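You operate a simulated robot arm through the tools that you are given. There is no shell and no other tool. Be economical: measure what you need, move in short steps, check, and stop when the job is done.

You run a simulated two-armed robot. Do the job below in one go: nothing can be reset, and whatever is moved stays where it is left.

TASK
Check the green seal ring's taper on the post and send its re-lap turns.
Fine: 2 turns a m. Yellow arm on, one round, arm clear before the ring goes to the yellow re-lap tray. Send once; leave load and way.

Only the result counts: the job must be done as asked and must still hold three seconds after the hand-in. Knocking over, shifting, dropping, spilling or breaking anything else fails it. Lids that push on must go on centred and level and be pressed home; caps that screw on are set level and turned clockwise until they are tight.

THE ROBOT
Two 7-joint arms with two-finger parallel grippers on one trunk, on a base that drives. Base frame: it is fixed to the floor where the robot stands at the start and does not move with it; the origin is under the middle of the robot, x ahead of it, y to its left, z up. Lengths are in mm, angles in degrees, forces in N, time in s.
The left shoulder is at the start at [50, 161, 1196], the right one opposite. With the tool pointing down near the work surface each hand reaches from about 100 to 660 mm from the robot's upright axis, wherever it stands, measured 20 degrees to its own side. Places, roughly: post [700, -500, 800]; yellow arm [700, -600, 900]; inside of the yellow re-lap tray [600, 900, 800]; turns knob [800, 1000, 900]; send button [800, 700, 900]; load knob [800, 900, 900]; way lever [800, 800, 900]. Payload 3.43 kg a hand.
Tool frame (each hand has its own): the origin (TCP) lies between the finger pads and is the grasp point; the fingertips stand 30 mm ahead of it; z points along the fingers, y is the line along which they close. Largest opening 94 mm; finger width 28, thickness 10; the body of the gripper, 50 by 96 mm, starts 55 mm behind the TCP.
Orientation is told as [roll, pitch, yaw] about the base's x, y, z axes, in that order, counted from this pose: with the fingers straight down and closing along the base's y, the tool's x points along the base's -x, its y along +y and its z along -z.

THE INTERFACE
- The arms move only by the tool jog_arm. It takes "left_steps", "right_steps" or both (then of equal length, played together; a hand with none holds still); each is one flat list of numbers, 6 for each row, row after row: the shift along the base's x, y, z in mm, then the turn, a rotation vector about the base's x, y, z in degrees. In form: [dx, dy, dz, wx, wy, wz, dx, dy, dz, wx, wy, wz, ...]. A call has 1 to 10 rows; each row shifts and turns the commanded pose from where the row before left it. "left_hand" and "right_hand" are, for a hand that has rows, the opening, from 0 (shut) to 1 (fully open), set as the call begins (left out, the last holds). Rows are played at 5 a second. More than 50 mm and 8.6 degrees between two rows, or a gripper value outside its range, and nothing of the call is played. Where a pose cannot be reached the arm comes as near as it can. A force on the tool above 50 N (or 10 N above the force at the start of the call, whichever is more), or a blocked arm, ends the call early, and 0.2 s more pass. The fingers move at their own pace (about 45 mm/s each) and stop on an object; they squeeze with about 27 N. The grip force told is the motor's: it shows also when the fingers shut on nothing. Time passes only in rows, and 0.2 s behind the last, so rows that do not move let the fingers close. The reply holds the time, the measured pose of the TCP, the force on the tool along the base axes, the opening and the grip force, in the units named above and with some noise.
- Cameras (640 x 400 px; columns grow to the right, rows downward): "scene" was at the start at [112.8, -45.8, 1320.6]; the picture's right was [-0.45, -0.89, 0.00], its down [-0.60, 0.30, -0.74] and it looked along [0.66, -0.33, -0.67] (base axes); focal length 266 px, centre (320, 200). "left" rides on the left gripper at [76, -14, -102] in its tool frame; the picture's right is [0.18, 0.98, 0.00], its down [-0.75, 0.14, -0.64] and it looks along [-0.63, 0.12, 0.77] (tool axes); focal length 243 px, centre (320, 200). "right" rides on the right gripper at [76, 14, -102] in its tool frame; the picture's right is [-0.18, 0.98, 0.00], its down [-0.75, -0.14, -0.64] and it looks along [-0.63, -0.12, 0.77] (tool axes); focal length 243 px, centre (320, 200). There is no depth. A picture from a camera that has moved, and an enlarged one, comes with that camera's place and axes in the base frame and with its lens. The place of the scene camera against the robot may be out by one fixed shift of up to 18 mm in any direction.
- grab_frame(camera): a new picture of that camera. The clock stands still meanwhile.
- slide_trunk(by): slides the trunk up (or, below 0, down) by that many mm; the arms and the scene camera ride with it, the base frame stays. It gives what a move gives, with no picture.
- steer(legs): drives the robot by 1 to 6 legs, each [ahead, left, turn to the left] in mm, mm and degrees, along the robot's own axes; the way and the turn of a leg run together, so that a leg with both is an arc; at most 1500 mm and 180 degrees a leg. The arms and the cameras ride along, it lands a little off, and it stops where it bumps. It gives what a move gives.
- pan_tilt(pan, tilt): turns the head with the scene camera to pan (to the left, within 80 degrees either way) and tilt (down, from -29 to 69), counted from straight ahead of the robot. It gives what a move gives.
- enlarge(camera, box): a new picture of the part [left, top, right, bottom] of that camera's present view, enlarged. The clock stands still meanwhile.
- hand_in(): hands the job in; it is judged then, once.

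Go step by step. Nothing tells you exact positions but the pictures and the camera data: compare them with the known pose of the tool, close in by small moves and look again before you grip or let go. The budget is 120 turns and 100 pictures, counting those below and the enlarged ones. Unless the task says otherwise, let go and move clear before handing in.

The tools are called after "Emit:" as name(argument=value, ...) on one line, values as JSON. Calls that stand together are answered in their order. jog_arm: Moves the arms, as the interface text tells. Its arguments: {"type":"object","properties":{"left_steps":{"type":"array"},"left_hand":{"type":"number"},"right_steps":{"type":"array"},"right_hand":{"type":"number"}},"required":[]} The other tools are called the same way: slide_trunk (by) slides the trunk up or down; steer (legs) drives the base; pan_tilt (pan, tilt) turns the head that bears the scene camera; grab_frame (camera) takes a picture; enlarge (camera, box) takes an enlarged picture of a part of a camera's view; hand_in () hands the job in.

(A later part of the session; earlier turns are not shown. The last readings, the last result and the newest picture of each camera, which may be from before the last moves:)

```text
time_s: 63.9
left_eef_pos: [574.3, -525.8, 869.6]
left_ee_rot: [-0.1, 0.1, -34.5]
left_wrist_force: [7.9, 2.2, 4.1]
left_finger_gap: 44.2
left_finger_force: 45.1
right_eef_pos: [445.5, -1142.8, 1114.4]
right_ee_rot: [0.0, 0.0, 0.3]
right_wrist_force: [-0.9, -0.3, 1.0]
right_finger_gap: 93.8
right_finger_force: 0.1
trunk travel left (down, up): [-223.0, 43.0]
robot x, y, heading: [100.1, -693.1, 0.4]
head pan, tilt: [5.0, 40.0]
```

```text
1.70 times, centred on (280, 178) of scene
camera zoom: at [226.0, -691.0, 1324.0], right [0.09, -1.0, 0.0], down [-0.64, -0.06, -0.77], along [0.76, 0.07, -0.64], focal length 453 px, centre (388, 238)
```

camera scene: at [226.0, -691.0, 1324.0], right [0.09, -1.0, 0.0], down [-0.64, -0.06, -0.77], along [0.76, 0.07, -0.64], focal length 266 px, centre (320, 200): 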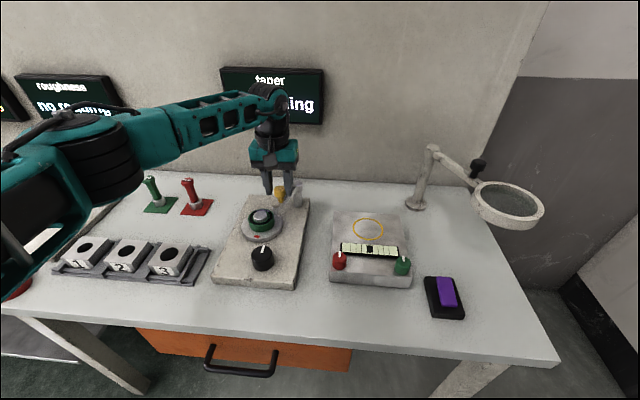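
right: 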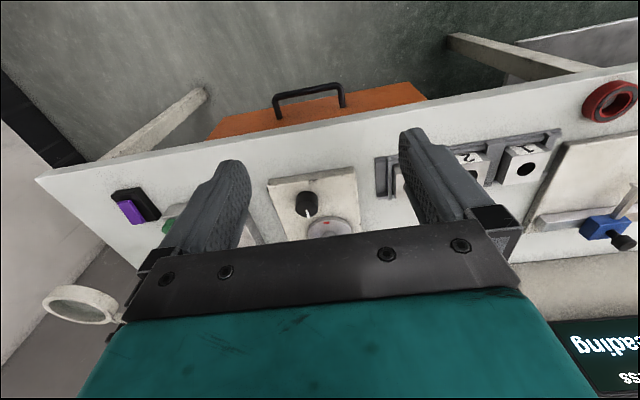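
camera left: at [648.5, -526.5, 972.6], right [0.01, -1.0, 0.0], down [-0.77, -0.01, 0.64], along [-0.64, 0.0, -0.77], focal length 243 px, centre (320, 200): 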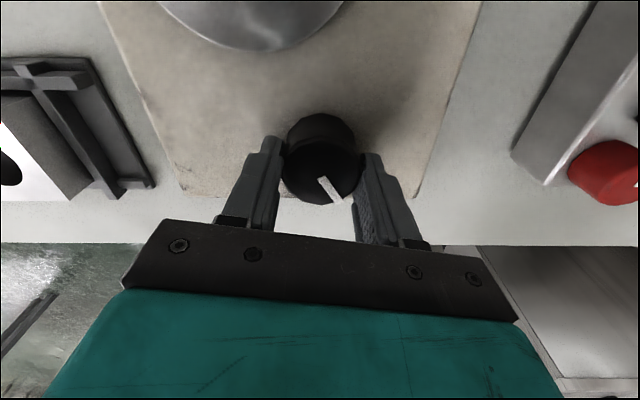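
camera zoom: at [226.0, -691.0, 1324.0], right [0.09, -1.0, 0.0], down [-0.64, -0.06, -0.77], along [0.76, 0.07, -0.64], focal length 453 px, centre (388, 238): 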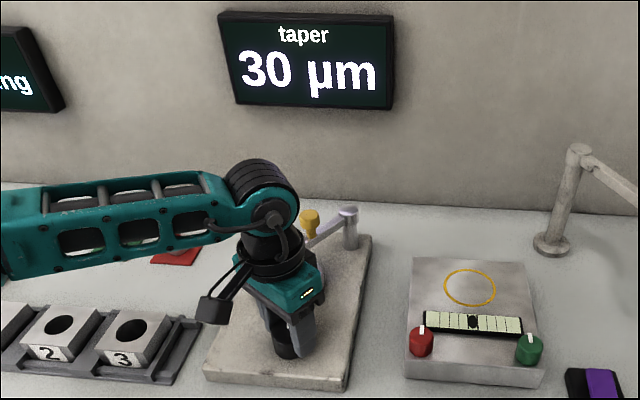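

30 µm holds, so 2 turns a µm gives 60 turns. I release, lift, yaw back to 0 and go to the yellow knob to swing the arm clear.

Emit:
jog_arm(left_steps=[0, 0, 0, 0, 0, 0, 0, 0, 0, 0, 0, 0, 0, 0, 30, 0, 0, 0, 0, 0, 35, 0, 0, 8.5, 0, 0, 35, 0, 0, 8.5, 0, 0, 10, 0, 0, 8.5, 0, 0, 0, 0, 0, 8.5], left_hand=0.68)

Emit:
jog_arm(left_steps=[35, -5, 0, 0, 0, 0, 35, -5, 0, 0, 0, 0, 35, -1, 0, 0, 0, 0, 20, 0, 0, 0, 0, 0, 0, 0, 0, 0, 0, 0], left_hand=0.55)

Emit:
grab_frame(camera="left")

```text
time_s: 65.5
left_eef_pos: [572.9, -525.9, 981.7]
left_ee_rot: [-0.1, 0.0, -0.1]
left_wrist_force: [-0.1, 0.2, -0.7]
left_finger_gap: 64.0
left_finger_force: 0.0
right_eef_pos: [444.8, -1143.3, 1114.3]
right_ee_rot: [0.0, 0.0, 0.2]
right_wrist_force: [-0.5, -0.3, -0.1]
right_finger_gap: 94.0
right_finger_force: 0.0
trunk travel left (down, up): [-223.0, 43.0]
robot x, y, heading: [104.8, -689.2, 0.7]
head pan, tilt: [5.0, 40.0]
```

```text
time_s: 66.7
left_eef_pos: [699.0, -538.4, 979.8]
left_ee_rot: [-0.2, 0.0, -0.4]
left_wrist_force: [0.2, 0.3, -0.2]
left_finger_gap: 51.8
left_finger_force: 0.1
right_eef_pos: [445.8, -1143.9, 1113.7]
right_ee_rot: [0.0, 0.1, 0.3]
right_wrist_force: [0.3, 0.2, 0.9]
right_finger_gap: 93.9
right_finger_force: 0.0
trunk travel left (down, up): [-223.0, 43.0]
robot x, y, heading: [100.5, -690.7, 0.4]
head pan, tilt: [5.0, 40.0]
```

```text
33 pictures are left
camera left: at [622.3, -553.0, 1082.0], right [-0.18, 0.98, 0.0], down [0.75, 0.14, 0.64], along [0.63, 0.11, -0.77], focal length 243 px, centre (320, 200)
```

left: 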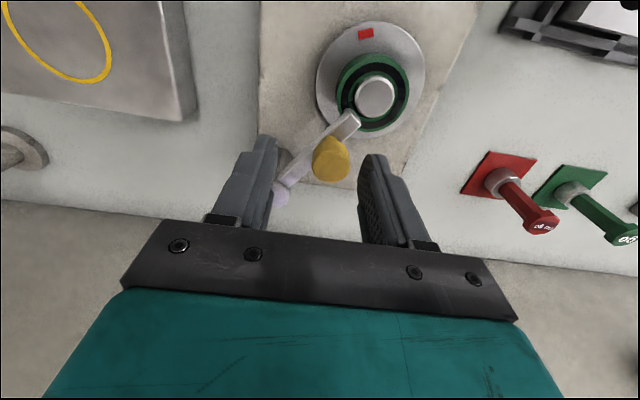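

The red mark is back in front: one full round. I lower around the knob and swing the arm back out the way it came.

Emit:
jog_arm(left_steps=[8, 8, 0, 0, 0, 0, 0, 0, -18, 0, 0, 0, 0, 0, -18, 0, 0, 0, 0, 0, 0, 0, 0, 0])

Emit:
grab_frame(camera="left")

```text
time_s: 67.7
left_eef_pos: [706.2, -529.0, 943.4]
left_ee_rot: [0.0, 0.0, -0.3]
left_wrist_force: [0.5, -0.4, -0.4]
left_finger_gap: 51.4
left_finger_force: 0.0
right_eef_pos: [445.3, -1144.1, 1113.6]
right_ee_rot: [0.0, 0.0, 0.4]
right_wrist_force: [0.2, -0.2, 0.3]
right_finger_gap: 93.9
right_finger_force: 0.0
trunk travel left (down, up): [-223.0, 43.0]
robot x, y, heading: [104.2, -694.7, 0.5]
head pan, tilt: [5.0, 40.0]
```

```text
32 pictures are left
camera left: at [630.7, -542.5, 1045.3], right [-0.18, 0.98, 0.0], down [0.75, 0.14, 0.64], along [0.63, 0.11, -0.77], focal length 243 px, centre (320, 200)
```

left: 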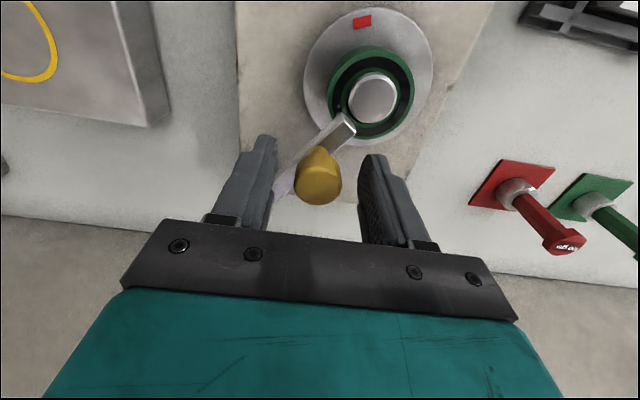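

Straddled again. I swing the arm out by moving along the arc in -y.

Emit:
jog_arm(left_steps=[0, 0, 0, 0, 0, 0, -2, -6, 0, 0, 0, 0, -3, -7, 0, 0, 0, 0, -3, -8, 0, 0, 0, 0, -1, -8, 0, 0, 0, 0, 0, -8, 0, 0, 0, 0, 0, -8, 0, 0, 0, 0, 0, -8, 0, 0, 0, 0, 1, -8, 0, 0, 0, 0, 2, -8, 0, 0, 0, 0], left_hand=0.42)

Emit:
grab_frame(camera="left")

Emit:
grab_frame(camera="scene")

```text
time_s: 69.9
left_eef_pos: [701.6, -601.3, 944.5]
left_ee_rot: [-0.1, 0.0, -0.3]
left_wrist_force: [0.4, -0.3, -0.1]
left_finger_gap: 39.7
left_finger_force: 0.1
right_eef_pos: [444.4, -1144.1, 1113.8]
right_ee_rot: [0.0, -0.1, 0.3]
right_wrist_force: [0.3, 0.9, 0.8]
right_finger_gap: 94.2
right_finger_force: 0.0
trunk travel left (down, up): [-223.0, 43.0]
robot x, y, heading: [102.3, -691.7, 0.2]
head pan, tilt: [5.0, 40.0]
```

```text
31 pictures are left
camera left: at [624.2, -615.0, 1046.3], right [-0.18, 0.98, 0.0], down [0.75, 0.14, 0.64], along [0.63, 0.11, -0.77], focal length 243 px, centre (320, 200)
```

left: 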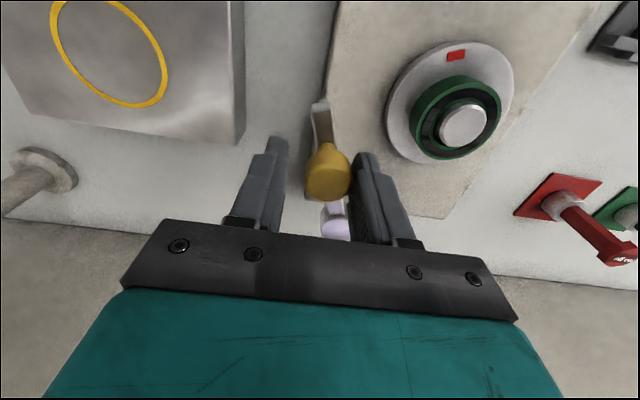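

```text
30 pictures are left
camera scene: at [226.0, -691.3, 1324.0], right [0.09, -1.0, 0.0], down [-0.64, -0.06, -0.77], along [0.76, 0.07, -0.64], focal length 266 px, centre (320, 200)
```

scene: 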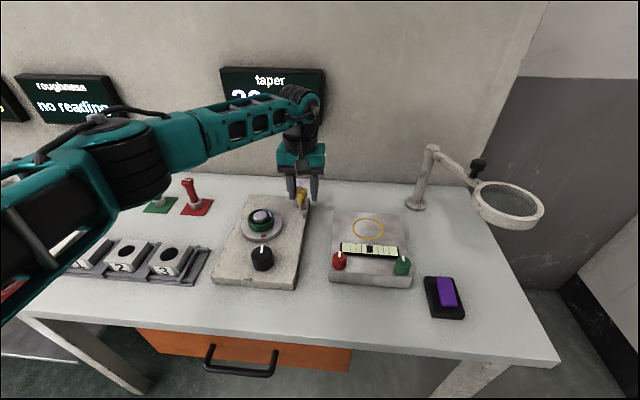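

The arm is back at its start place, clear of the ring. I rise, go over the ring and descend to the earlier grip pose.

Emit:
jog_arm(left_steps=[0, -3, 0, 0, 0, 0, 0, 3, 0, 0, 0, 0, 0, 0, 25, 0, 0, 0, 0, 0, 25, 0, 0, 0.3, -15, 35, 0, 0, 0, 0, -14, 35, 0, 0, 0, 0, 0, 35, 0, 0, 0, 0, 0, 0, -25, 0, 0, 0, 0, 0, -25, 0, 0, 0, 0, 0, 0, 0, 0, 0])

Emit:
jog_arm(left_steps=[0, 0, 0, 0, 0, 0, 0, 0, 0, 0, 0, 0], left_hand=0.85)

Emit:
grab_frame(camera="left")

Emit:
enlarge(camera="scene", box=[190, 60, 370, 295])

```text
time_s: 72.1
left_eef_pos: [671.6, -493.9, 942.9]
left_ee_rot: [-0.1, 0.0, 0.0]
left_wrist_force: [-0.5, 0.2, 0.6]
left_finger_gap: 39.6
left_finger_force: 0.1
right_eef_pos: [444.5, -1143.2, 1113.5]
right_ee_rot: [0.0, 0.0, 0.4]
right_wrist_force: [1.2, -0.8, 0.6]
right_finger_gap: 94.5
right_finger_force: 0.0
trunk travel left (down, up): [-223.0, 43.0]
robot x, y, heading: [102.5, -689.3, 0.4]
head pan, tilt: [5.0, 40.0]
```

```text
time_s: 72.7
left_eef_pos: [671.6, -492.8, 942.5]
left_ee_rot: [-0.2, 0.0, 0.0]
left_wrist_force: [1.5, -0.1, 0.1]
left_finger_gap: 79.7
left_finger_force: 0.1
right_eef_pos: [445.3, -1143.2, 1114.2]
right_ee_rot: [0.1, 0.0, 0.3]
right_wrist_force: [0.0, 0.4, 0.0]
right_finger_gap: 93.9
right_finger_force: 0.1
trunk travel left (down, up): [-223.0, 43.0]
robot x, y, heading: [101.1, -692.5, 0.2]
head pan, tilt: [5.0, 40.0]
```

```text
29 pictures are left
camera left: at [594.6, -509.0, 1044.3], right [-0.18, 0.98, 0.0], down [0.75, 0.14, 0.64], along [0.63, 0.12, -0.77], focal length 243 px, centre (320, 200)
```

left: 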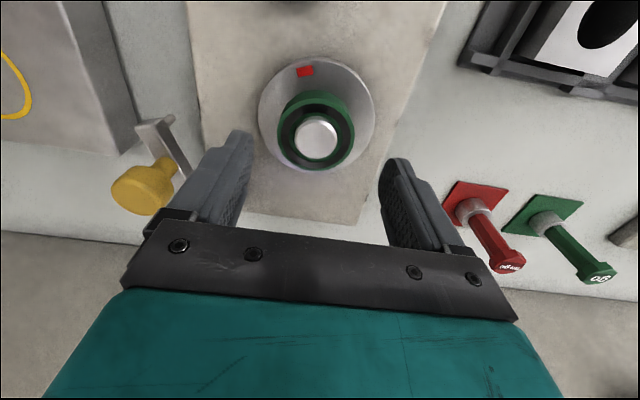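

```text
1.70 times, centred on (280, 178) of scene
camera zoom: at [226.0, -691.0, 1324.0], right [0.09, -1.0, 0.0], down [-0.64, -0.06, -0.77], along [0.76, 0.07, -0.64], focal length 453 px, centre (388, 238)
```

zoom: 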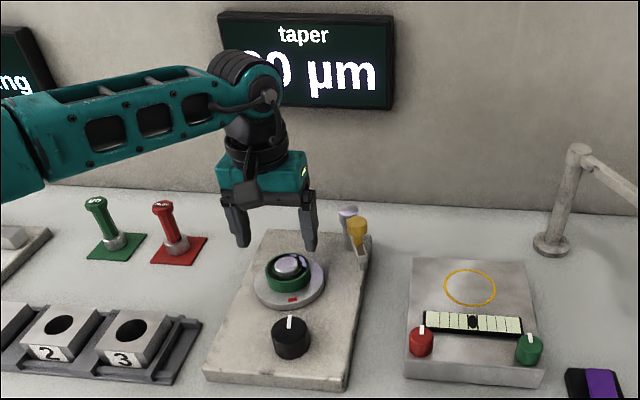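

I correct to [675, -496] and lower, then grip and lift straight up off the post.

Emit:
jog_arm(left_steps=[3, -2.5, -20, 0, 0, 0, 0, 0, -20, 0, 0, 0, 0, 0, -15, 0, 0, 0, 0, 0, -9, 0, 0, 0, 0, 0, 0, 0, 0, 0])

Emit:
jog_arm(left_steps=[0, 0, 0, 0, 0, 0, 0, 0, 0, 0, 0, 0, 0, 0, 0, 0, 0, 0, 0, 0, 10, 0, 0, 0, 0, 0, 15, 0, 0, 0, 0, 0, 20, 0, 0, 0, 0, 0, 30, 0, 0, 0], left_hand=0.45)

Emit:
grab_frame(camera="left")

```text
time_s: 73.9
left_eef_pos: [674.7, -495.6, 880.3]
left_ee_rot: [-0.1, 0.0, 0.0]
left_wrist_force: [0.8, 0.3, 0.1]
left_finger_gap: 79.7
left_finger_force: 0.0
right_eef_pos: [443.8, -1144.6, 1113.9]
right_ee_rot: [0.0, 0.0, 0.3]
right_wrist_force: [-0.7, -0.1, 0.6]
right_finger_gap: 94.0
right_finger_force: 0.1
trunk travel left (down, up): [-223.0, 43.0]
robot x, y, heading: [102.3, -688.0, 0.4]
head pan, tilt: [5.0, 40.0]
```

```text
time_s: 75.5
left_eef_pos: [677.1, -495.3, 957.1]
left_ee_rot: [-0.1, -0.1, 0.0]
left_wrist_force: [0.4, 1.0, -0.9]
left_finger_gap: 60.6
left_finger_force: 26.7
right_eef_pos: [444.7, -1142.6, 1114.0]
right_ee_rot: [0.0, 0.0, 0.3]
right_wrist_force: [-0.2, -0.3, 0.2]
right_finger_gap: 94.0
right_finger_force: 0.0
trunk travel left (down, up): [-223.0, 43.0]
robot x, y, heading: [100.9, -689.8, 0.4]
head pan, tilt: [5.0, 40.0]
```

```text
27 pictures are left
camera left: at [599.3, -512.1, 1058.2], right [-0.18, 0.98, 0.0], down [0.75, 0.14, 0.64], along [0.63, 0.12, -0.77], focal length 243 px, centre (320, 200)
```

left: 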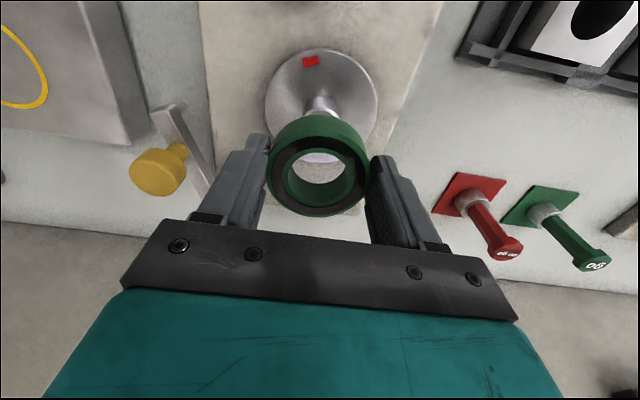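

Ring is in hand and off the post. I retract and raise it, then drive left to the trays.

Emit:
jog_arm(left_steps=[0, 0, 40, 0, 0, 0, -20, -5, 40, 0, 0, 0, -40, -10, 25, 0, 0, 0, -45, -10, 20, 0, 0, 0, -45, -10, 0, 0, 0, 0])

Emit:
steer(legs=[[0, 1400, 0]])

Emit:
pan_tilt(pan=10, tilt=45)

Emit:
grab_frame(camera="scene")

Emit:
grab_frame(camera="left")

```text
refused: row 4 steps farther than a row can; nothing moved
```

```text
time_s: 82.5
left_eef_pos: [704.0, 902.7, 955.5]
left_ee_rot: [-0.1, 0.0, -2.3]
left_wrist_force: [-0.6, -0.4, -0.5]
left_finger_gap: 60.5
left_finger_force: 27.1
right_eef_pos: [446.7, 266.0, 1114.4]
right_ee_rot: [0.0, 0.0, -2.0]
right_wrist_force: [-0.7, -0.1, 0.5]
right_finger_gap: 93.9
right_finger_force: 0.0
trunk travel left (down, up): [-223.0, 43.0]
robot x, y, heading: [123.8, 735.4, -2.2]
head pan, tilt: [5.0, 40.0]
```

```text
time_s: 83.2
left_eef_pos: [704.7, 903.7, 955.7]
left_ee_rot: [-0.1, 0.0, -2.4]
left_wrist_force: [-0.7, 0.2, -0.6]
left_finger_gap: 60.4
left_finger_force: 27.5
right_eef_pos: [446.5, 266.1, 1114.4]
right_ee_rot: [0.0, 0.0, -2.0]
right_wrist_force: [-0.3, 0.4, -1.0]
right_finger_gap: 94.0
right_finger_force: 0.1
trunk travel left (down, up): [-223.0, 43.0]
robot x, y, heading: [124.5, 734.3, -1.9]
head pan, tilt: [10.0, 45.0]
```

```text
26 pictures are left
camera scene: at [242.6, 734.2, 1316.8], right [0.14, -0.99, 0.0], down [-0.7, -0.1, -0.71], along [0.7, 0.1, -0.71], focal length 266 px, centre (320, 200)
```

scene: 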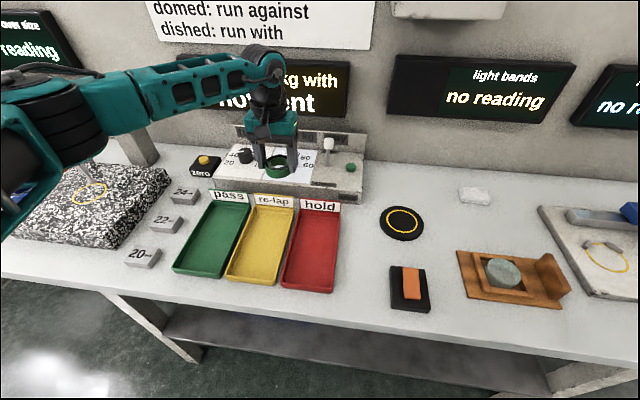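

```text
25 pictures are left
camera left: at [627.2, 891.1, 1057.8], right [-0.14, 0.99, 0.0], down [0.76, 0.11, 0.64], along [0.63, 0.09, -0.77], focal length 243 px, centre (320, 200)
```

left: 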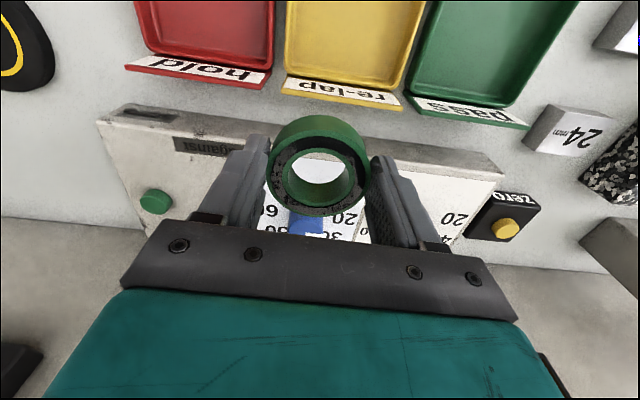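

The retract was refused but the drive went through with the hand low; nothing seems touched (forces normal), I'll verify. Now I raise the hand straight up and look at trays and panel.

Emit:
jog_arm(left_steps=[0, 0, 30, 0, 0, 0, 0, 0, 30, 0, 0, 0, -20, 0, 25, 0, 0, 0, -45, 0, 0, 0, 0, 0, -45, 0, 0, 0, 0, 2.2])

Emit:
grab_frame(camera="left")

Emit:
enlarge(camera="scene", box=[160, 60, 380, 210])

```text
time_s: 84.4
left_eef_pos: [590.7, 901.0, 1041.7]
left_ee_rot: [0.0, -0.1, -0.1]
left_wrist_force: [-0.9, -0.2, -0.7]
left_finger_gap: 60.7
left_finger_force: 27.3
right_eef_pos: [446.1, 266.4, 1114.6]
right_ee_rot: [0.1, 0.0, -2.0]
right_wrist_force: [-0.4, 0.1, 0.4]
right_finger_gap: 93.9
right_finger_force: 0.1
trunk travel left (down, up): [-223.0, 43.0]
robot x, y, heading: [122.4, 731.1, -2.0]
head pan, tilt: [10.0, 45.0]
```

```text
24 pictures are left
camera left: at [514.4, 885.4, 1144.2], right [-0.18, 0.98, 0.0], down [0.75, 0.14, 0.64], along [0.63, 0.12, -0.77], focal length 243 px, centre (320, 200)
```

left: 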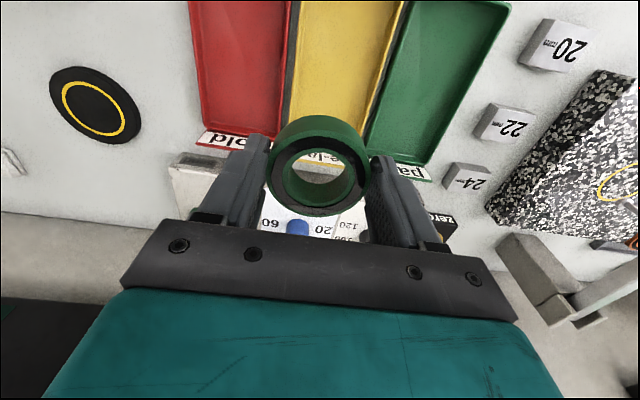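

```text
2.67 times, centred on (270, 135) of scene
camera zoom: at [242.1, 734.5, 1316.8], right [0.14, -0.99, 0.0], down [-0.7, -0.1, -0.71], along [0.7, 0.1, -0.71], focal length 710 px, centre (453, 373)
```

zoom: 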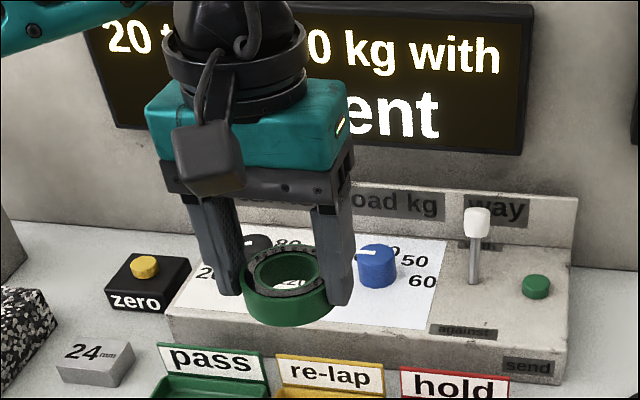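

The display shows 20 turns, not sent. The yellow tray's middle is near [585, 922]. I yaw 85° so the fingers close along the tray's length and go above it.

Emit:
jog_arm(left_steps=[-1, 4, -5, 0, 0, 8.5, -1, 4, -10, 0, 0, 8.5, -1, 4, -10, 0, 0, 8.5, -1, 4, -10, 0, 0, 8.5, -1, 4, -15, 0, 0, 8.5, 0, 0, -15, 0, 0, 8.5, 0, 0, -15, 0, 0, 8.5, 0, 0, -15, 0, 0, 8.5, 0, 0, -15, 0, 0, 8.5, 0, 0, -10, 0, 0, 8.5])

Emit:
grab_frame(camera="left")

Emit:
enlarge(camera="scene", box=[130, 70, 390, 310])

```text
time_s: 86.6
left_eef_pos: [592.3, 924.5, 920.2]
left_ee_rot: [-0.2, 0.0, 85.0]
left_wrist_force: [0.2, 0.1, -0.3]
left_finger_gap: 60.4
left_finger_force: 26.8
right_eef_pos: [445.5, 266.8, 1113.9]
right_ee_rot: [0.0, 0.0, -1.9]
right_wrist_force: [-0.1, 0.0, -0.6]
right_finger_gap: 94.1
right_finger_force: 0.0
trunk travel left (down, up): [-223.0, 43.0]
robot x, y, heading: [123.3, 735.2, -2.1]
head pan, tilt: [10.0, 45.0]
```

```text
22 pictures are left
camera left: at [598.9, 845.7, 1021.8], right [-1.0, -0.1, 0.0], down [-0.08, 0.76, 0.64], along [-0.06, 0.64, -0.77], focal length 243 px, centre (320, 200)
```

left: 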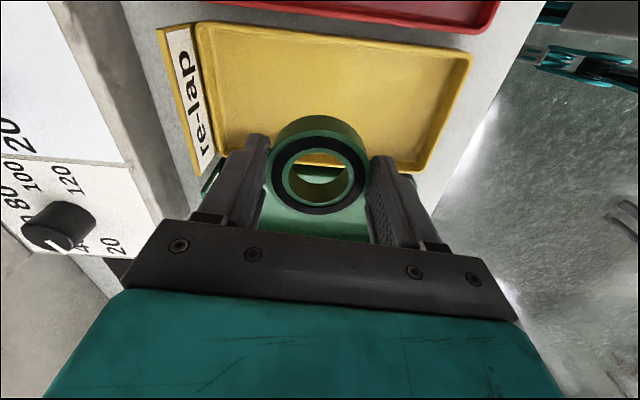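

```text
1.67 times, centred on (260, 190) of scene
camera zoom: at [242.6, 734.3, 1316.7], right [0.14, -0.99, 0.0], down [-0.7, -0.1, -0.71], along [0.7, 0.1, -0.71], focal length 444 px, centre (420, 217)
```

zoom: 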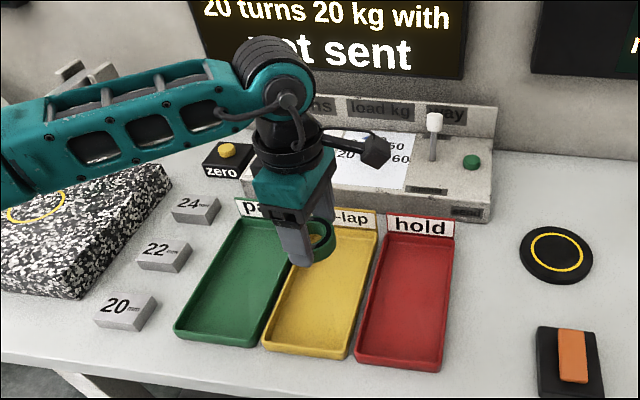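

The tray spans x 476–694, y 867–971. I shift to its centre and lower to just above the floor.

Emit:
jog_arm(left_steps=[-5, -3, -20, 0, 0, 0, 0, 0, -20, 0, 0, 0, 0, 0, -20, 0, 0, 0, 0, 0, -12, 0, 0, 0, 0, 0, -3, 0, 0, 0, 0, 0, -3, 0, 0, 0, 0, 0, 0, 0, 0, 0])

Emit:
grab_frame(camera="left")

```text
time_s: 88.2
left_eef_pos: [584.8, 922.4, 842.7]
left_ee_rot: [-0.1, 0.0, 84.9]
left_wrist_force: [0.1, -0.3, -0.6]
left_finger_gap: 60.7
left_finger_force: 26.8
right_eef_pos: [447.0, 265.8, 1114.7]
right_ee_rot: [0.0, 0.0, -2.0]
right_wrist_force: [-0.4, 0.2, 0.2]
right_finger_gap: 94.1
right_finger_force: 0.0
trunk travel left (down, up): [-223.0, 43.0]
robot x, y, heading: [123.1, 730.1, -2.1]
head pan, tilt: [10.0, 45.0]
```

```text
20 pictures are left
camera left: at [591.6, 842.6, 945.4], right [-1.0, -0.1, 0.0], down [-0.07, 0.76, 0.64], along [-0.06, 0.64, -0.77], focal length 243 px, centre (320, 200)
```

left: 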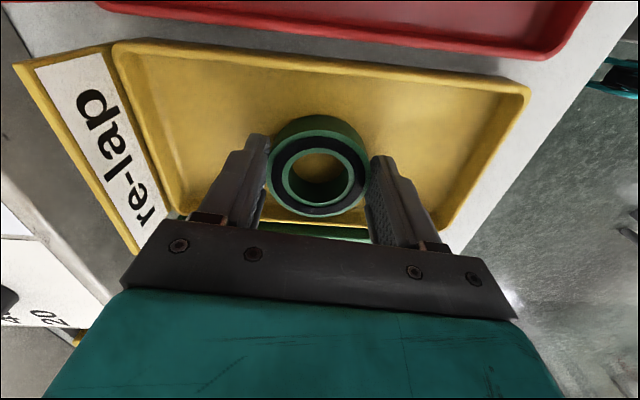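

Well centred, not touching yet. I lower in 1.5 mm steps.

Emit:
jog_arm(left_steps=[0, 0, -1.5, 0, 0, 0, 0, 0, -1.5, 0, 0, 0, 0, 0, -1.5, 0, 0, 0, 0, 0, 0, 0, 0, 0])

```text
time_s: 89.2
left_eef_pos: [586.6, 920.9, 841.0]
left_ee_rot: [-0.5, -0.1, 84.9]
left_wrist_force: [0.5, 4.4, 16.0]
left_finger_gap: 60.6
left_finger_force: 27.1
right_eef_pos: [446.3, 266.1, 1115.0]
right_ee_rot: [0.0, -0.1, -2.0]
right_wrist_force: [-0.3, 0.4, -0.8]
right_finger_gap: 94.0
right_finger_force: 0.1
trunk travel left (down, up): [-223.0, 43.0]
robot x, y, heading: [123.0, 729.7, -2.0]
head pan, tilt: [10.0, 45.0]
```

Contact at z 841. I ease off, open, and rise straight up.

Emit:
jog_arm(left_steps=[0, 0, 2.5, 0, 0, 0, 0, 0, 0, 0, 0, 0, 0, 0, 0, 0, 0, 0], left_hand=0.85)

Emit:
jog_arm(left_steps=[0, 0, 20, 0, 0, 0, 0, 0, 40, 0, 0, 0, 0, 0, 40, 0, 0, 0, 0, 0, 40, 0, 0, 0, 0, 0, 30, 0, 0, 0])

Emit:
grab_frame(camera="left")

Emit:
pan_tilt(pan=15, tilt=35)

Emit:
grab_frame(camera="scene")

```text
time_s: 90.0
left_eef_pos: [583.4, 921.2, 842.1]
left_ee_rot: [-0.1, 0.0, 84.9]
left_wrist_force: [-0.3, 0.3, -1.0]
left_finger_gap: 79.9
left_finger_force: 0.0
right_eef_pos: [447.7, 266.2, 1115.0]
right_ee_rot: [0.0, 0.0, -2.0]
right_wrist_force: [0.2, 0.1, 0.9]
right_finger_gap: 94.2
right_finger_force: 0.1
trunk travel left (down, up): [-223.0, 43.0]
robot x, y, heading: [122.3, 733.8, -2.0]
head pan, tilt: [10.0, 45.0]
```

```text
time_s: 91.2
left_eef_pos: [584.1, 917.3, 1012.6]
left_ee_rot: [-0.1, -0.1, 84.8]
left_wrist_force: [-0.7, 1.4, 0.4]
left_finger_gap: 79.8
left_finger_force: 0.0
right_eef_pos: [446.4, 265.3, 1113.9]
right_ee_rot: [0.0, 0.0, -2.0]
right_wrist_force: [-0.6, 0.1, 0.0]
right_finger_gap: 93.8
right_finger_force: 0.1
trunk travel left (down, up): [-223.0, 43.0]
robot x, y, heading: [125.8, 731.3, -2.1]
head pan, tilt: [10.0, 45.0]
```

```text
19 pictures are left
camera left: at [590.6, 840.0, 1115.0], right [-1.0, -0.1, 0.0], down [-0.07, 0.76, 0.64], along [-0.06, 0.64, -0.77], focal length 243 px, centre (320, 200)
```

left: 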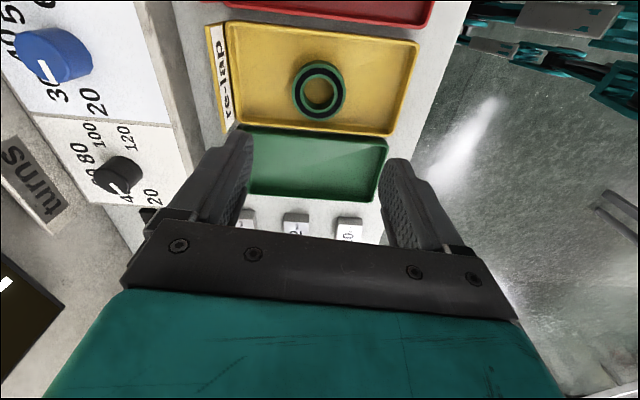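

```text
time_s: 91.9
left_eef_pos: [584.4, 918.7, 1012.2]
left_ee_rot: [-0.1, 0.0, 84.9]
left_wrist_force: [-0.2, -0.2, -0.2]
left_finger_gap: 79.5
left_finger_force: 0.0
right_eef_pos: [447.9, 266.0, 1114.0]
right_ee_rot: [-0.1, 0.0, -2.0]
right_wrist_force: [0.1, -0.4, 0.1]
right_finger_gap: 93.9
right_finger_force: 0.1
trunk travel left (down, up): [-223.0, 43.0]
robot x, y, heading: [123.2, 732.2, -2.1]
head pan, tilt: [15.0, 35.0]
```

```text
18 pictures are left
camera scene: at [247.8, 742.7, 1331.5], right [0.22, -0.97, 0.0], down [-0.56, -0.13, -0.82], along [0.8, 0.18, -0.57], focal length 266 px, centre (320, 200)
```

scene: 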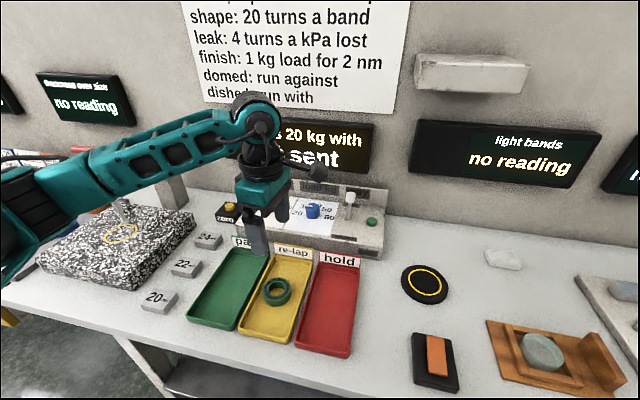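

The ring lies in the yellow tray. The turns knob is near [797, 1005, ~890]; I drive a bit ahead and left for reach and enlarge the dial.

Emit:
steer(legs=[[90, 60, 2]])

Emit:
jog_arm(left_steps=[0, 10, 20, 0, 0, -8.5, 0, 10, 20, 0, 0, -8.5, 0, 10, 0, 0, 0, -8.5, 0, 0, 0, 0, 0, -8.5, 0, 0, 0, 0, 0, -8.5, 0, 0, 0, 0, 0, -8.5, 0, 0, 0, 0, 0, -8.5, 0, 0, 0, 0, 0, -8.5, 0, 0, 0, 0, 0, -8.5, 0, 0, 0, 0, 0, -8.5])

Emit:
grab_frame(camera="left")

```text
time_s: 93.3
left_eef_pos: [601.9, 991.0, 1011.2]
left_ee_rot: [-0.1, 0.1, 86.7]
left_wrist_force: [-0.1, -0.7, -0.1]
left_finger_gap: 79.9
left_finger_force: 0.1
right_eef_pos: [484.7, 334.9, 1114.5]
right_ee_rot: [0.0, 0.0, -0.3]
right_wrist_force: [-0.1, -0.1, 0.3]
right_finger_gap: 94.0
right_finger_force: 0.1
trunk travel left (down, up): [-223.0, 43.0]
robot x, y, heading: [145.6, 789.6, -0.1]
head pan, tilt: [15.0, 35.0]
stopped in leg 1: the robot was blocked; the commanded pose is now the measured one
```

```text
time_s: 95.5
left_eef_pos: [601.2, 1021.9, 1051.7]
left_ee_rot: [-0.2, 0.0, 1.6]
left_wrist_force: [-0.5, 0.5, -0.8]
left_finger_gap: 79.9
left_finger_force: 0.2
right_eef_pos: [483.4, 333.8, 1114.4]
right_ee_rot: [0.0, 0.0, -0.2]
right_wrist_force: [-0.2, 0.2, 0.1]
right_finger_gap: 93.8
right_finger_force: 0.1
trunk travel left (down, up): [-223.0, 43.0]
robot x, y, heading: [145.1, 791.8, -0.2]
head pan, tilt: [15.0, 35.0]
```

```text
17 pictures are left
camera left: at [524.7, 1003.3, 1153.6], right [-0.21, 0.98, 0.0], down [0.75, 0.16, 0.64], along [0.63, 0.13, -0.77], focal length 243 px, centre (320, 200)
```

left: 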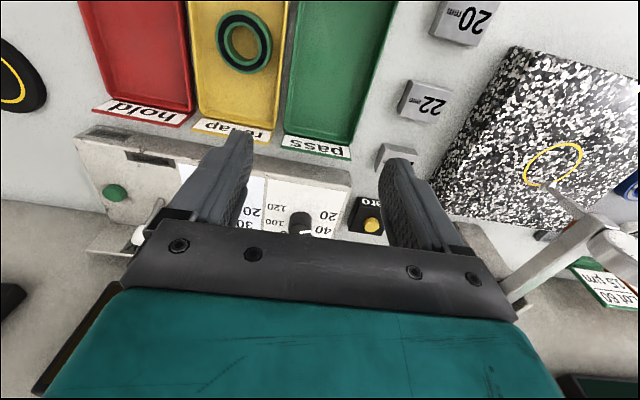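

The base was blocked by the bench at x=145, so reach is a bit short. I back off a little and turn right 25°, bringing the left shoulder forward.

Emit:
steer(legs=[[-25, 40, 0], [0, 0, -25]])

Emit:
pan_tilt(pan=45, tilt=40)

Emit:
grab_frame(camera="scene")

```text
time_s: 97.7
left_eef_pos: [631.3, 839.5, 1051.3]
left_ee_rot: [-0.1, 0.0, -24.2]
left_wrist_force: [0.5, -0.9, -0.3]
left_finger_gap: 79.7
left_finger_force: 0.0
right_eef_pos: [227.3, 273.4, 1114.3]
right_ee_rot: [0.0, -0.1, -26.1]
right_wrist_force: [-0.4, -0.3, 0.7]
right_finger_gap: 94.0
right_finger_force: 0.1
trunk travel left (down, up): [-223.0, 43.0]
robot x, y, heading: [121.4, 834.0, -26.2]
head pan, tilt: [15.0, 35.0]
```

```text
time_s: 98.7
left_eef_pos: [630.7, 839.9, 1052.0]
left_ee_rot: [-0.1, 0.1, -24.2]
left_wrist_force: [0.8, -1.0, -0.8]
left_finger_gap: 79.7
left_finger_force: 0.1
right_eef_pos: [227.1, 274.0, 1113.7]
right_ee_rot: [0.0, 0.1, -26.2]
right_wrist_force: [0.8, -0.8, -0.2]
right_finger_gap: 94.1
right_finger_force: 0.1
trunk travel left (down, up): [-223.0, 43.0]
robot x, y, heading: [121.3, 829.6, -26.3]
head pan, tilt: [45.0, 40.0]
```

```text
16 pictures are left
camera scene: at [236.8, 833.1, 1324.0], right [0.32, -0.95, 0.0], down [-0.61, -0.21, -0.77], along [0.73, 0.25, -0.64], focal length 266 px, centre (320, 200)
```

scene: 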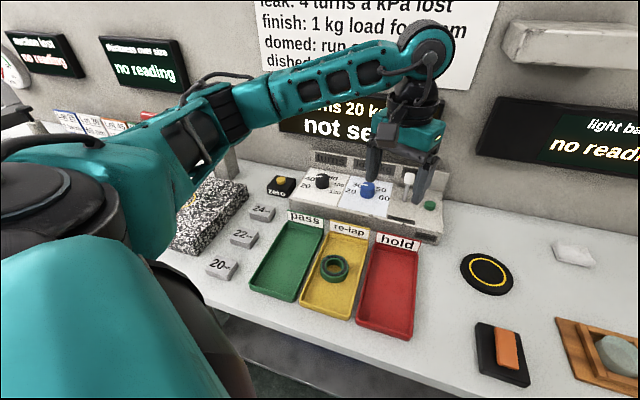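

Good reach now. I enlarge the dial to read scale and pointer.

Emit:
enlarge(camera="scene", box=[270, 150, 380, 225])

Emit:
jog_arm(left_steps=[10, 30, 0, 0, 0, 4, 15, 30, 0, 0, 0, 4, 15, 30, 0, 0, 0, 4, 15, 30, -10, 0, 0, 4, 15, 25, -10, 0, 0, 4, 15, 20, -10, 0, 0, 4], left_hand=0.6)

Emit:
enlarge(camera="left", box=[180, 0, 480, 240])

```text
5.33 times, centred on (325, 188) of scene
camera zoom: at [236.8, 833.1, 1324.0], right [0.32, -0.95, 0.0], down [-0.61, -0.21, -0.77], along [0.73, 0.25, -0.64], focal length 1420 px, centre (293, 267)
```

zoom: 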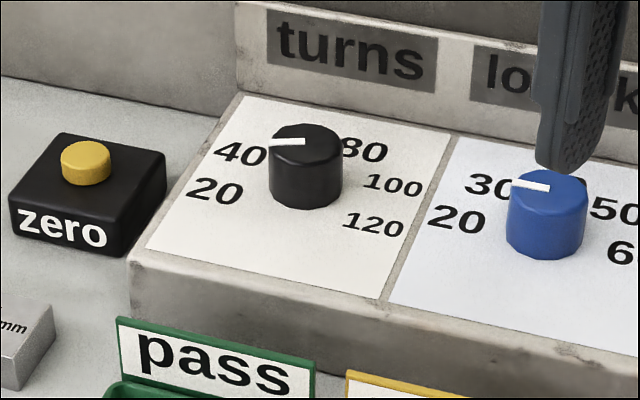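

```text
time_s: 100.1
left_eef_pos: [716.4, 1004.4, 1019.1]
left_ee_rot: [-0.1, 0.0, -0.2]
left_wrist_force: [0.4, 0.6, -0.5]
left_finger_gap: 56.7
left_finger_force: 0.1
right_eef_pos: [226.0, 274.3, 1113.7]
right_ee_rot: [0.0, 0.0, -26.2]
right_wrist_force: [0.4, -0.9, 0.0]
right_finger_gap: 94.0
right_finger_force: 0.2
trunk travel left (down, up): [-223.0, 43.0]
robot x, y, heading: [124.4, 833.7, -25.9]
head pan, tilt: [45.0, 40.0]
```

```text
1.67 times, centred on (330, 120) of left
camera zoom: at [639.7, 989.0, 1122.6], right [-0.18, 0.98, 0.0], down [0.75, 0.14, 0.64], along [0.63, 0.11, -0.77], focal length 404 px, centre (303, 333)
```

zoom: 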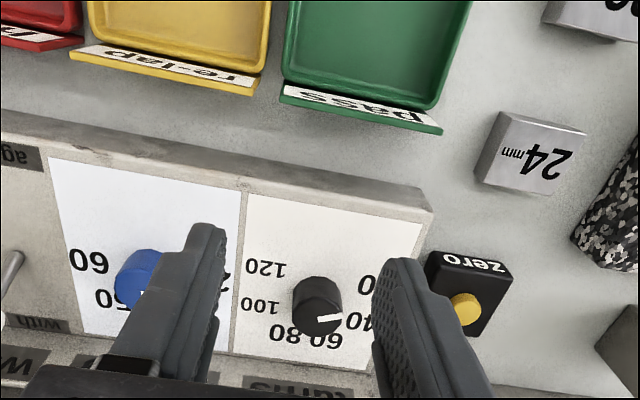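

The dial is a 45° per 20 scale; the pointer is at 20 and must go 90° clockwise to 60. Triangulation puts the knob at [830, 1033, top 853] and the send button at [825, 732, 850], so I shift the base left and turn a bit more for reach.

Emit:
steer(legs=[[-26, 87, 0], [0, 0, -10]])

Emit:
jog_arm(left_steps=[10, 8, 0, 0, 0, 8.5, 10, 8, 0, 0, 0, 8.5, 10, 8, 0, 0, 0, 8.5, 10, 8, 0, 0, 0, 8.5, 10, 8, -10, 0, 0, 8.5, 5, 0, -10, 0, 0, 8.5])

Emit:
grab_frame(camera="left")

```text
time_s: 101.9
left_eef_pos: [752.2, 988.4, 1020.9]
left_ee_rot: [-0.1, 0.0, -10.3]
left_wrist_force: [-0.5, -0.3, 0.7]
left_finger_gap: 56.4
left_finger_force: 0.0
right_eef_pos: [142.2, 355.4, 1113.2]
right_ee_rot: [0.0, 0.0, -36.2]
right_wrist_force: [-0.3, 0.0, 0.1]
right_finger_gap: 94.3
right_finger_force: 0.1
trunk travel left (down, up): [-223.0, 43.0]
robot x, y, heading: [137.1, 919.9, -36.4]
head pan, tilt: [45.0, 40.0]
```

```text
time_s: 103.3
left_eef_pos: [808.0, 1025.9, 1000.5]
left_ee_rot: [-0.1, 0.0, 40.9]
left_wrist_force: [0.2, -0.1, 0.3]
left_finger_gap: 56.7
left_finger_force: 0.0
right_eef_pos: [142.0, 354.9, 1113.9]
right_ee_rot: [0.1, 0.0, -36.3]
right_wrist_force: [0.3, 0.7, 0.0]
right_finger_gap: 94.0
right_finger_force: 0.0
trunk travel left (down, up): [-223.0, 43.0]
robot x, y, heading: [137.9, 924.9, -36.3]
head pan, tilt: [45.0, 40.0]
```

```text
13 pictures are left
camera left: at [758.5, 965.5, 1103.0], right [-0.78, 0.62, 0.0], down [0.48, 0.6, 0.64], along [0.4, 0.5, -0.77], focal length 243 px, centre (320, 200)
```

left: 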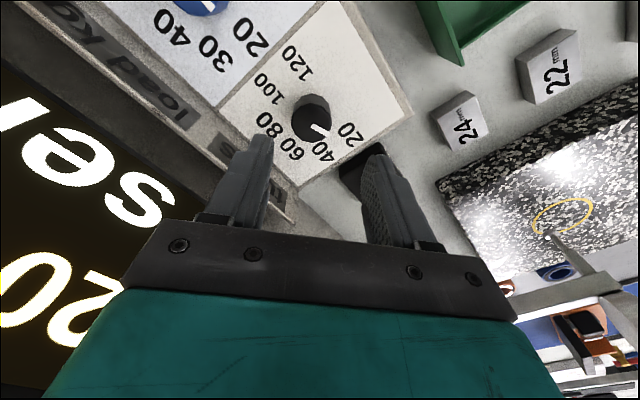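

Knob now sighted at about [824, 1033]. I move over it and lower to z 882, then check.

Emit:
jog_arm(left_steps=[9, 4, 0, 0, 0, 0, 8, 4, -30, 0, 0, 0, 0, 0, -30, 0, 0, 0, 0, 0, -30, 0, 0, 0, 0, 0, -28, 0, 0, 0, 0, 0, 0, 0, 0, 0])

Emit:
grab_frame(camera="left")

```text
time_s: 104.7
left_eef_pos: [824.9, 1037.6, 884.4]
left_ee_rot: [-0.1, -0.1, 40.7]
left_wrist_force: [0.1, -0.2, 1.2]
left_finger_gap: 56.3
left_finger_force: 0.1
right_eef_pos: [142.0, 355.3, 1115.6]
right_ee_rot: [0.1, 0.0, -36.3]
right_wrist_force: [-0.2, 1.0, 0.0]
right_finger_gap: 94.3
right_finger_force: 0.0
trunk travel left (down, up): [-223.0, 43.0]
robot x, y, heading: [136.0, 924.2, -36.0]
head pan, tilt: [45.0, 40.0]
```

```text
12 pictures are left
camera left: at [775.7, 976.0, 986.4], right [-0.78, 0.62, 0.0], down [0.48, 0.6, 0.64], along [0.4, 0.5, -0.77], focal length 243 px, centre (320, 200)
```

left: 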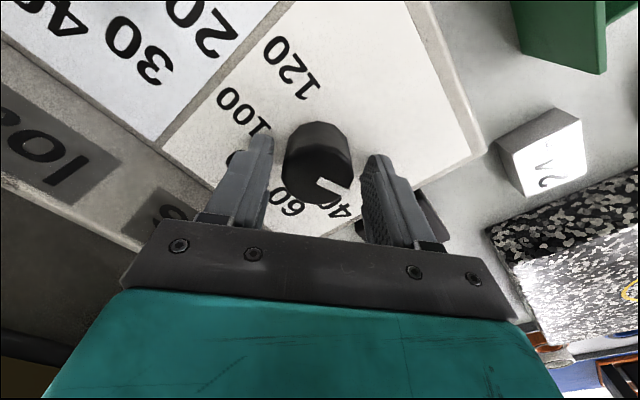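

The knob is centred between the fingers. I lower 8 mm, grip, and turn 45° clockwise first to check the display.

Emit:
jog_arm(left_steps=[0, 1, -4, 0, 0, 0, 0, 0, -4, 0, 0, 0, 0, 0, 0, 0, 0, 0])

Emit:
jog_arm(left_steps=[0, 0, 0, 0, 0, 0, 0, 0, 0, 0, 0, 0, 0, 0, 0, 0, 0, 0, 0, 0, 0, 0, 0, -7.5, 0, 0, 0, 0, 0, -7.5, 0, 0, 0, 0, 0, -7.5, 0, 0, 0, 0, 0, -7.5, 0, 0, 0, 0, 0, -7.5, 0, 0, 0, 0, 0, -7.5, 0, 0, 0, 0, 0, 0], left_hand=0.2)

Emit:
enlarge(camera="scene", box=[200, 30, 480, 230])

```text
time_s: 105.5
left_eef_pos: [825.9, 1038.0, 879.9]
left_ee_rot: [-0.5, -0.2, 40.8]
left_wrist_force: [1.2, 2.6, 28.2]
left_finger_gap: 56.5
left_finger_force: 0.2
right_eef_pos: [139.3, 355.4, 1115.2]
right_ee_rot: [0.0, -0.1, -36.2]
right_wrist_force: [-0.5, -0.9, -0.1]
right_finger_gap: 94.0
right_finger_force: 0.1
trunk travel left (down, up): [-223.0, 43.0]
robot x, y, heading: [137.7, 920.5, -36.0]
head pan, tilt: [45.0, 40.0]
```

```text
time_s: 107.7
left_eef_pos: [819.9, 1034.0, 881.2]
left_ee_rot: [-0.2, -0.2, -4.5]
left_wrist_force: [-16.0, -10.3, 37.7]
left_finger_gap: 40.4
left_finger_force: 19.4
right_eef_pos: [137.1, 353.7, 1114.4]
right_ee_rot: [0.2, -0.1, -36.2]
right_wrist_force: [-0.7, -0.1, 0.4]
right_finger_gap: 93.6
right_finger_force: 0.0
trunk travel left (down, up): [-223.0, 43.0]
robot x, y, heading: [134.5, 923.1, -36.2]
head pan, tilt: [45.0, 40.0]
```

```text
2.00 times, centred on (340, 130) of scene
camera zoom: at [245.9, 901.4, 1324.7], right [0.15, -0.99, 0.0], down [-0.63, -0.1, -0.77], along [0.76, 0.12, -0.64], focal length 532 px, centre (280, 340)
```

zoom: 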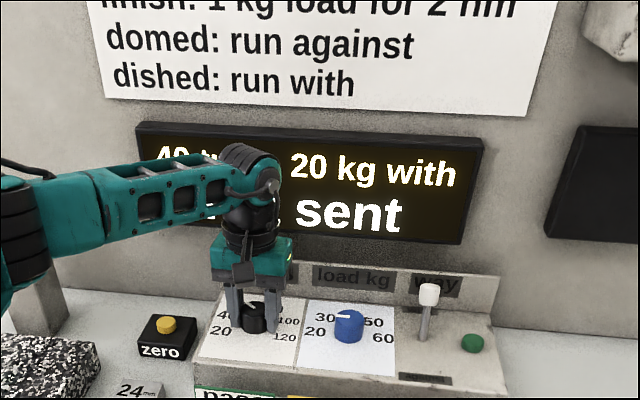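

45° moved the display to 40. The fingertips touch the panel, so I ease up 4 mm and toward the measured side load, then turn 45° more.

Emit:
jog_arm(left_steps=[-3, -2, 4, 0, 0, 0, 0, 0, 0, 0, 0, -7.5, 0, 0, 0, 0, 0, -7.5, 0, 0, 0, 0, 0, -7.5, 0, 0, 0, 0, 0, -7.5, 0, 0, 0, 0, 0, -7.5, 0, 0, 0, 0, 0, -7.5, 0, 0, 0, 0, 0, 0])

Emit:
enlarge(camera="scene", box=[200, 30, 480, 230])

```text
time_s: 109.0
left_eef_pos: [819.2, 1037.1, 884.3]
left_ee_rot: [0.3, -2.0, -33.7]
left_wrist_force: [22.7, -2.5, -25.4]
left_finger_gap: 39.7
left_finger_force: 45.4
left hand out of reach, approached as far as the arm can: row 5, 6
right_eef_pos: [146.6, 355.3, 1114.8]
right_ee_rot: [-0.1, 0.2, -36.4]
right_wrist_force: [-0.2, -0.6, 0.8]
right_finger_gap: 94.2
right_finger_force: 0.1
trunk travel left (down, up): [-223.0, 43.0]
robot x, y, heading: [136.8, 916.4, -36.3]
head pan, tilt: [45.0, 40.0]
stopped in row 6 (left hand): the force on the tool passed its limit (the readings are from after the stop); the commanded pose is now the measured one
```

```text
2.00 times, centred on (340, 130) of scene
camera zoom: at [257.7, 903.9, 1323.0], right [0.15, -0.99, 0.0], down [-0.64, -0.1, -0.76], along [0.75, 0.12, -0.65], focal length 532 px, centre (280, 340)
```

zoom: 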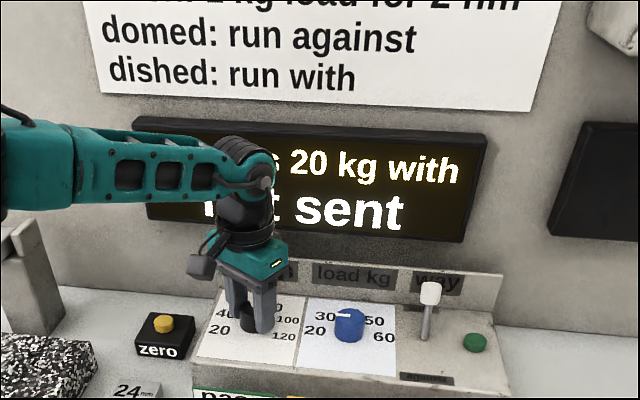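

The wrist limit stopped it at about 74°. I open, lift, level and yaw back, then read the display and the pointer.

Emit:
jog_arm(left_steps=[0, 0, 0, 0, 0, 0, 0, 0, 0, 0, 0, 0, 0, 0, 25, 0, 0, 0, 0, 0, 25, 0.9, 1.8, 0, 0, 0, 20, 0, 0, 8.5, -10, 0, 0, 0, 0, 8.5, -10, 0, 0, 0, 0, 8.5, -20, 0, 0, 0, 0, 8.5, -20, -20, 0, 0, 0, 8.5, -20, -20, 0, 0, 0, 8.5], left_hand=0.6)

Emit:
jog_arm(left_steps=[-20, -20, 0, 0, 0, 8.5, -20, -30, 0, 0, 0, 8.5, 0, -40, 0, 0, 0, 0, 0, -40, 0, 0, 0, 0])

Emit:
enlarge(camera="scene", box=[220, 60, 460, 230])

```text
time_s: 111.2
left_eef_pos: [733.3, 994.7, 956.5]
left_ee_rot: [0.1, -0.1, 17.5]
left_wrist_force: [0.2, -0.7, -1.2]
left_finger_gap: 56.4
left_finger_force: 0.1
right_eef_pos: [142.4, 354.9, 1114.2]
right_ee_rot: [0.1, 0.0, -36.3]
right_wrist_force: [-0.3, 0.5, 0.3]
right_finger_gap: 94.0
right_finger_force: 0.1
trunk travel left (down, up): [-223.0, 43.0]
robot x, y, heading: [136.0, 920.4, -36.6]
head pan, tilt: [45.0, 40.0]
```

```text
time_s: 112.2
left_eef_pos: [692.0, 864.7, 958.9]
left_ee_rot: [0.1, -0.1, 34.4]
left_wrist_force: [1.0, 0.1, 0.7]
left_finger_gap: 56.3
left_finger_force: 0.1
right_eef_pos: [143.5, 354.3, 1113.9]
right_ee_rot: [0.1, 0.0, -36.3]
right_wrist_force: [-0.4, 0.0, -0.6]
right_finger_gap: 93.9
right_finger_force: 0.0
trunk travel left (down, up): [-223.0, 43.0]
robot x, y, heading: [137.6, 921.5, -36.4]
head pan, tilt: [45.0, 40.0]
```

```text
2.35 times, centred on (340, 145) of scene
camera zoom: at [252.5, 902.5, 1324.0], right [0.15, -0.99, 0.0], down [-0.64, -0.1, -0.77], along [0.76, 0.12, -0.64], focal length 626 px, centre (273, 329)
```

zoom: 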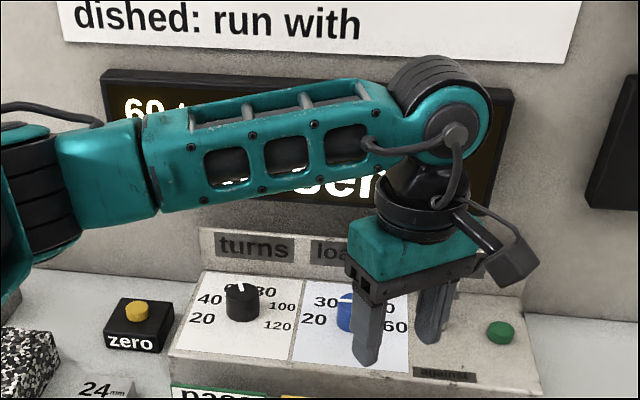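

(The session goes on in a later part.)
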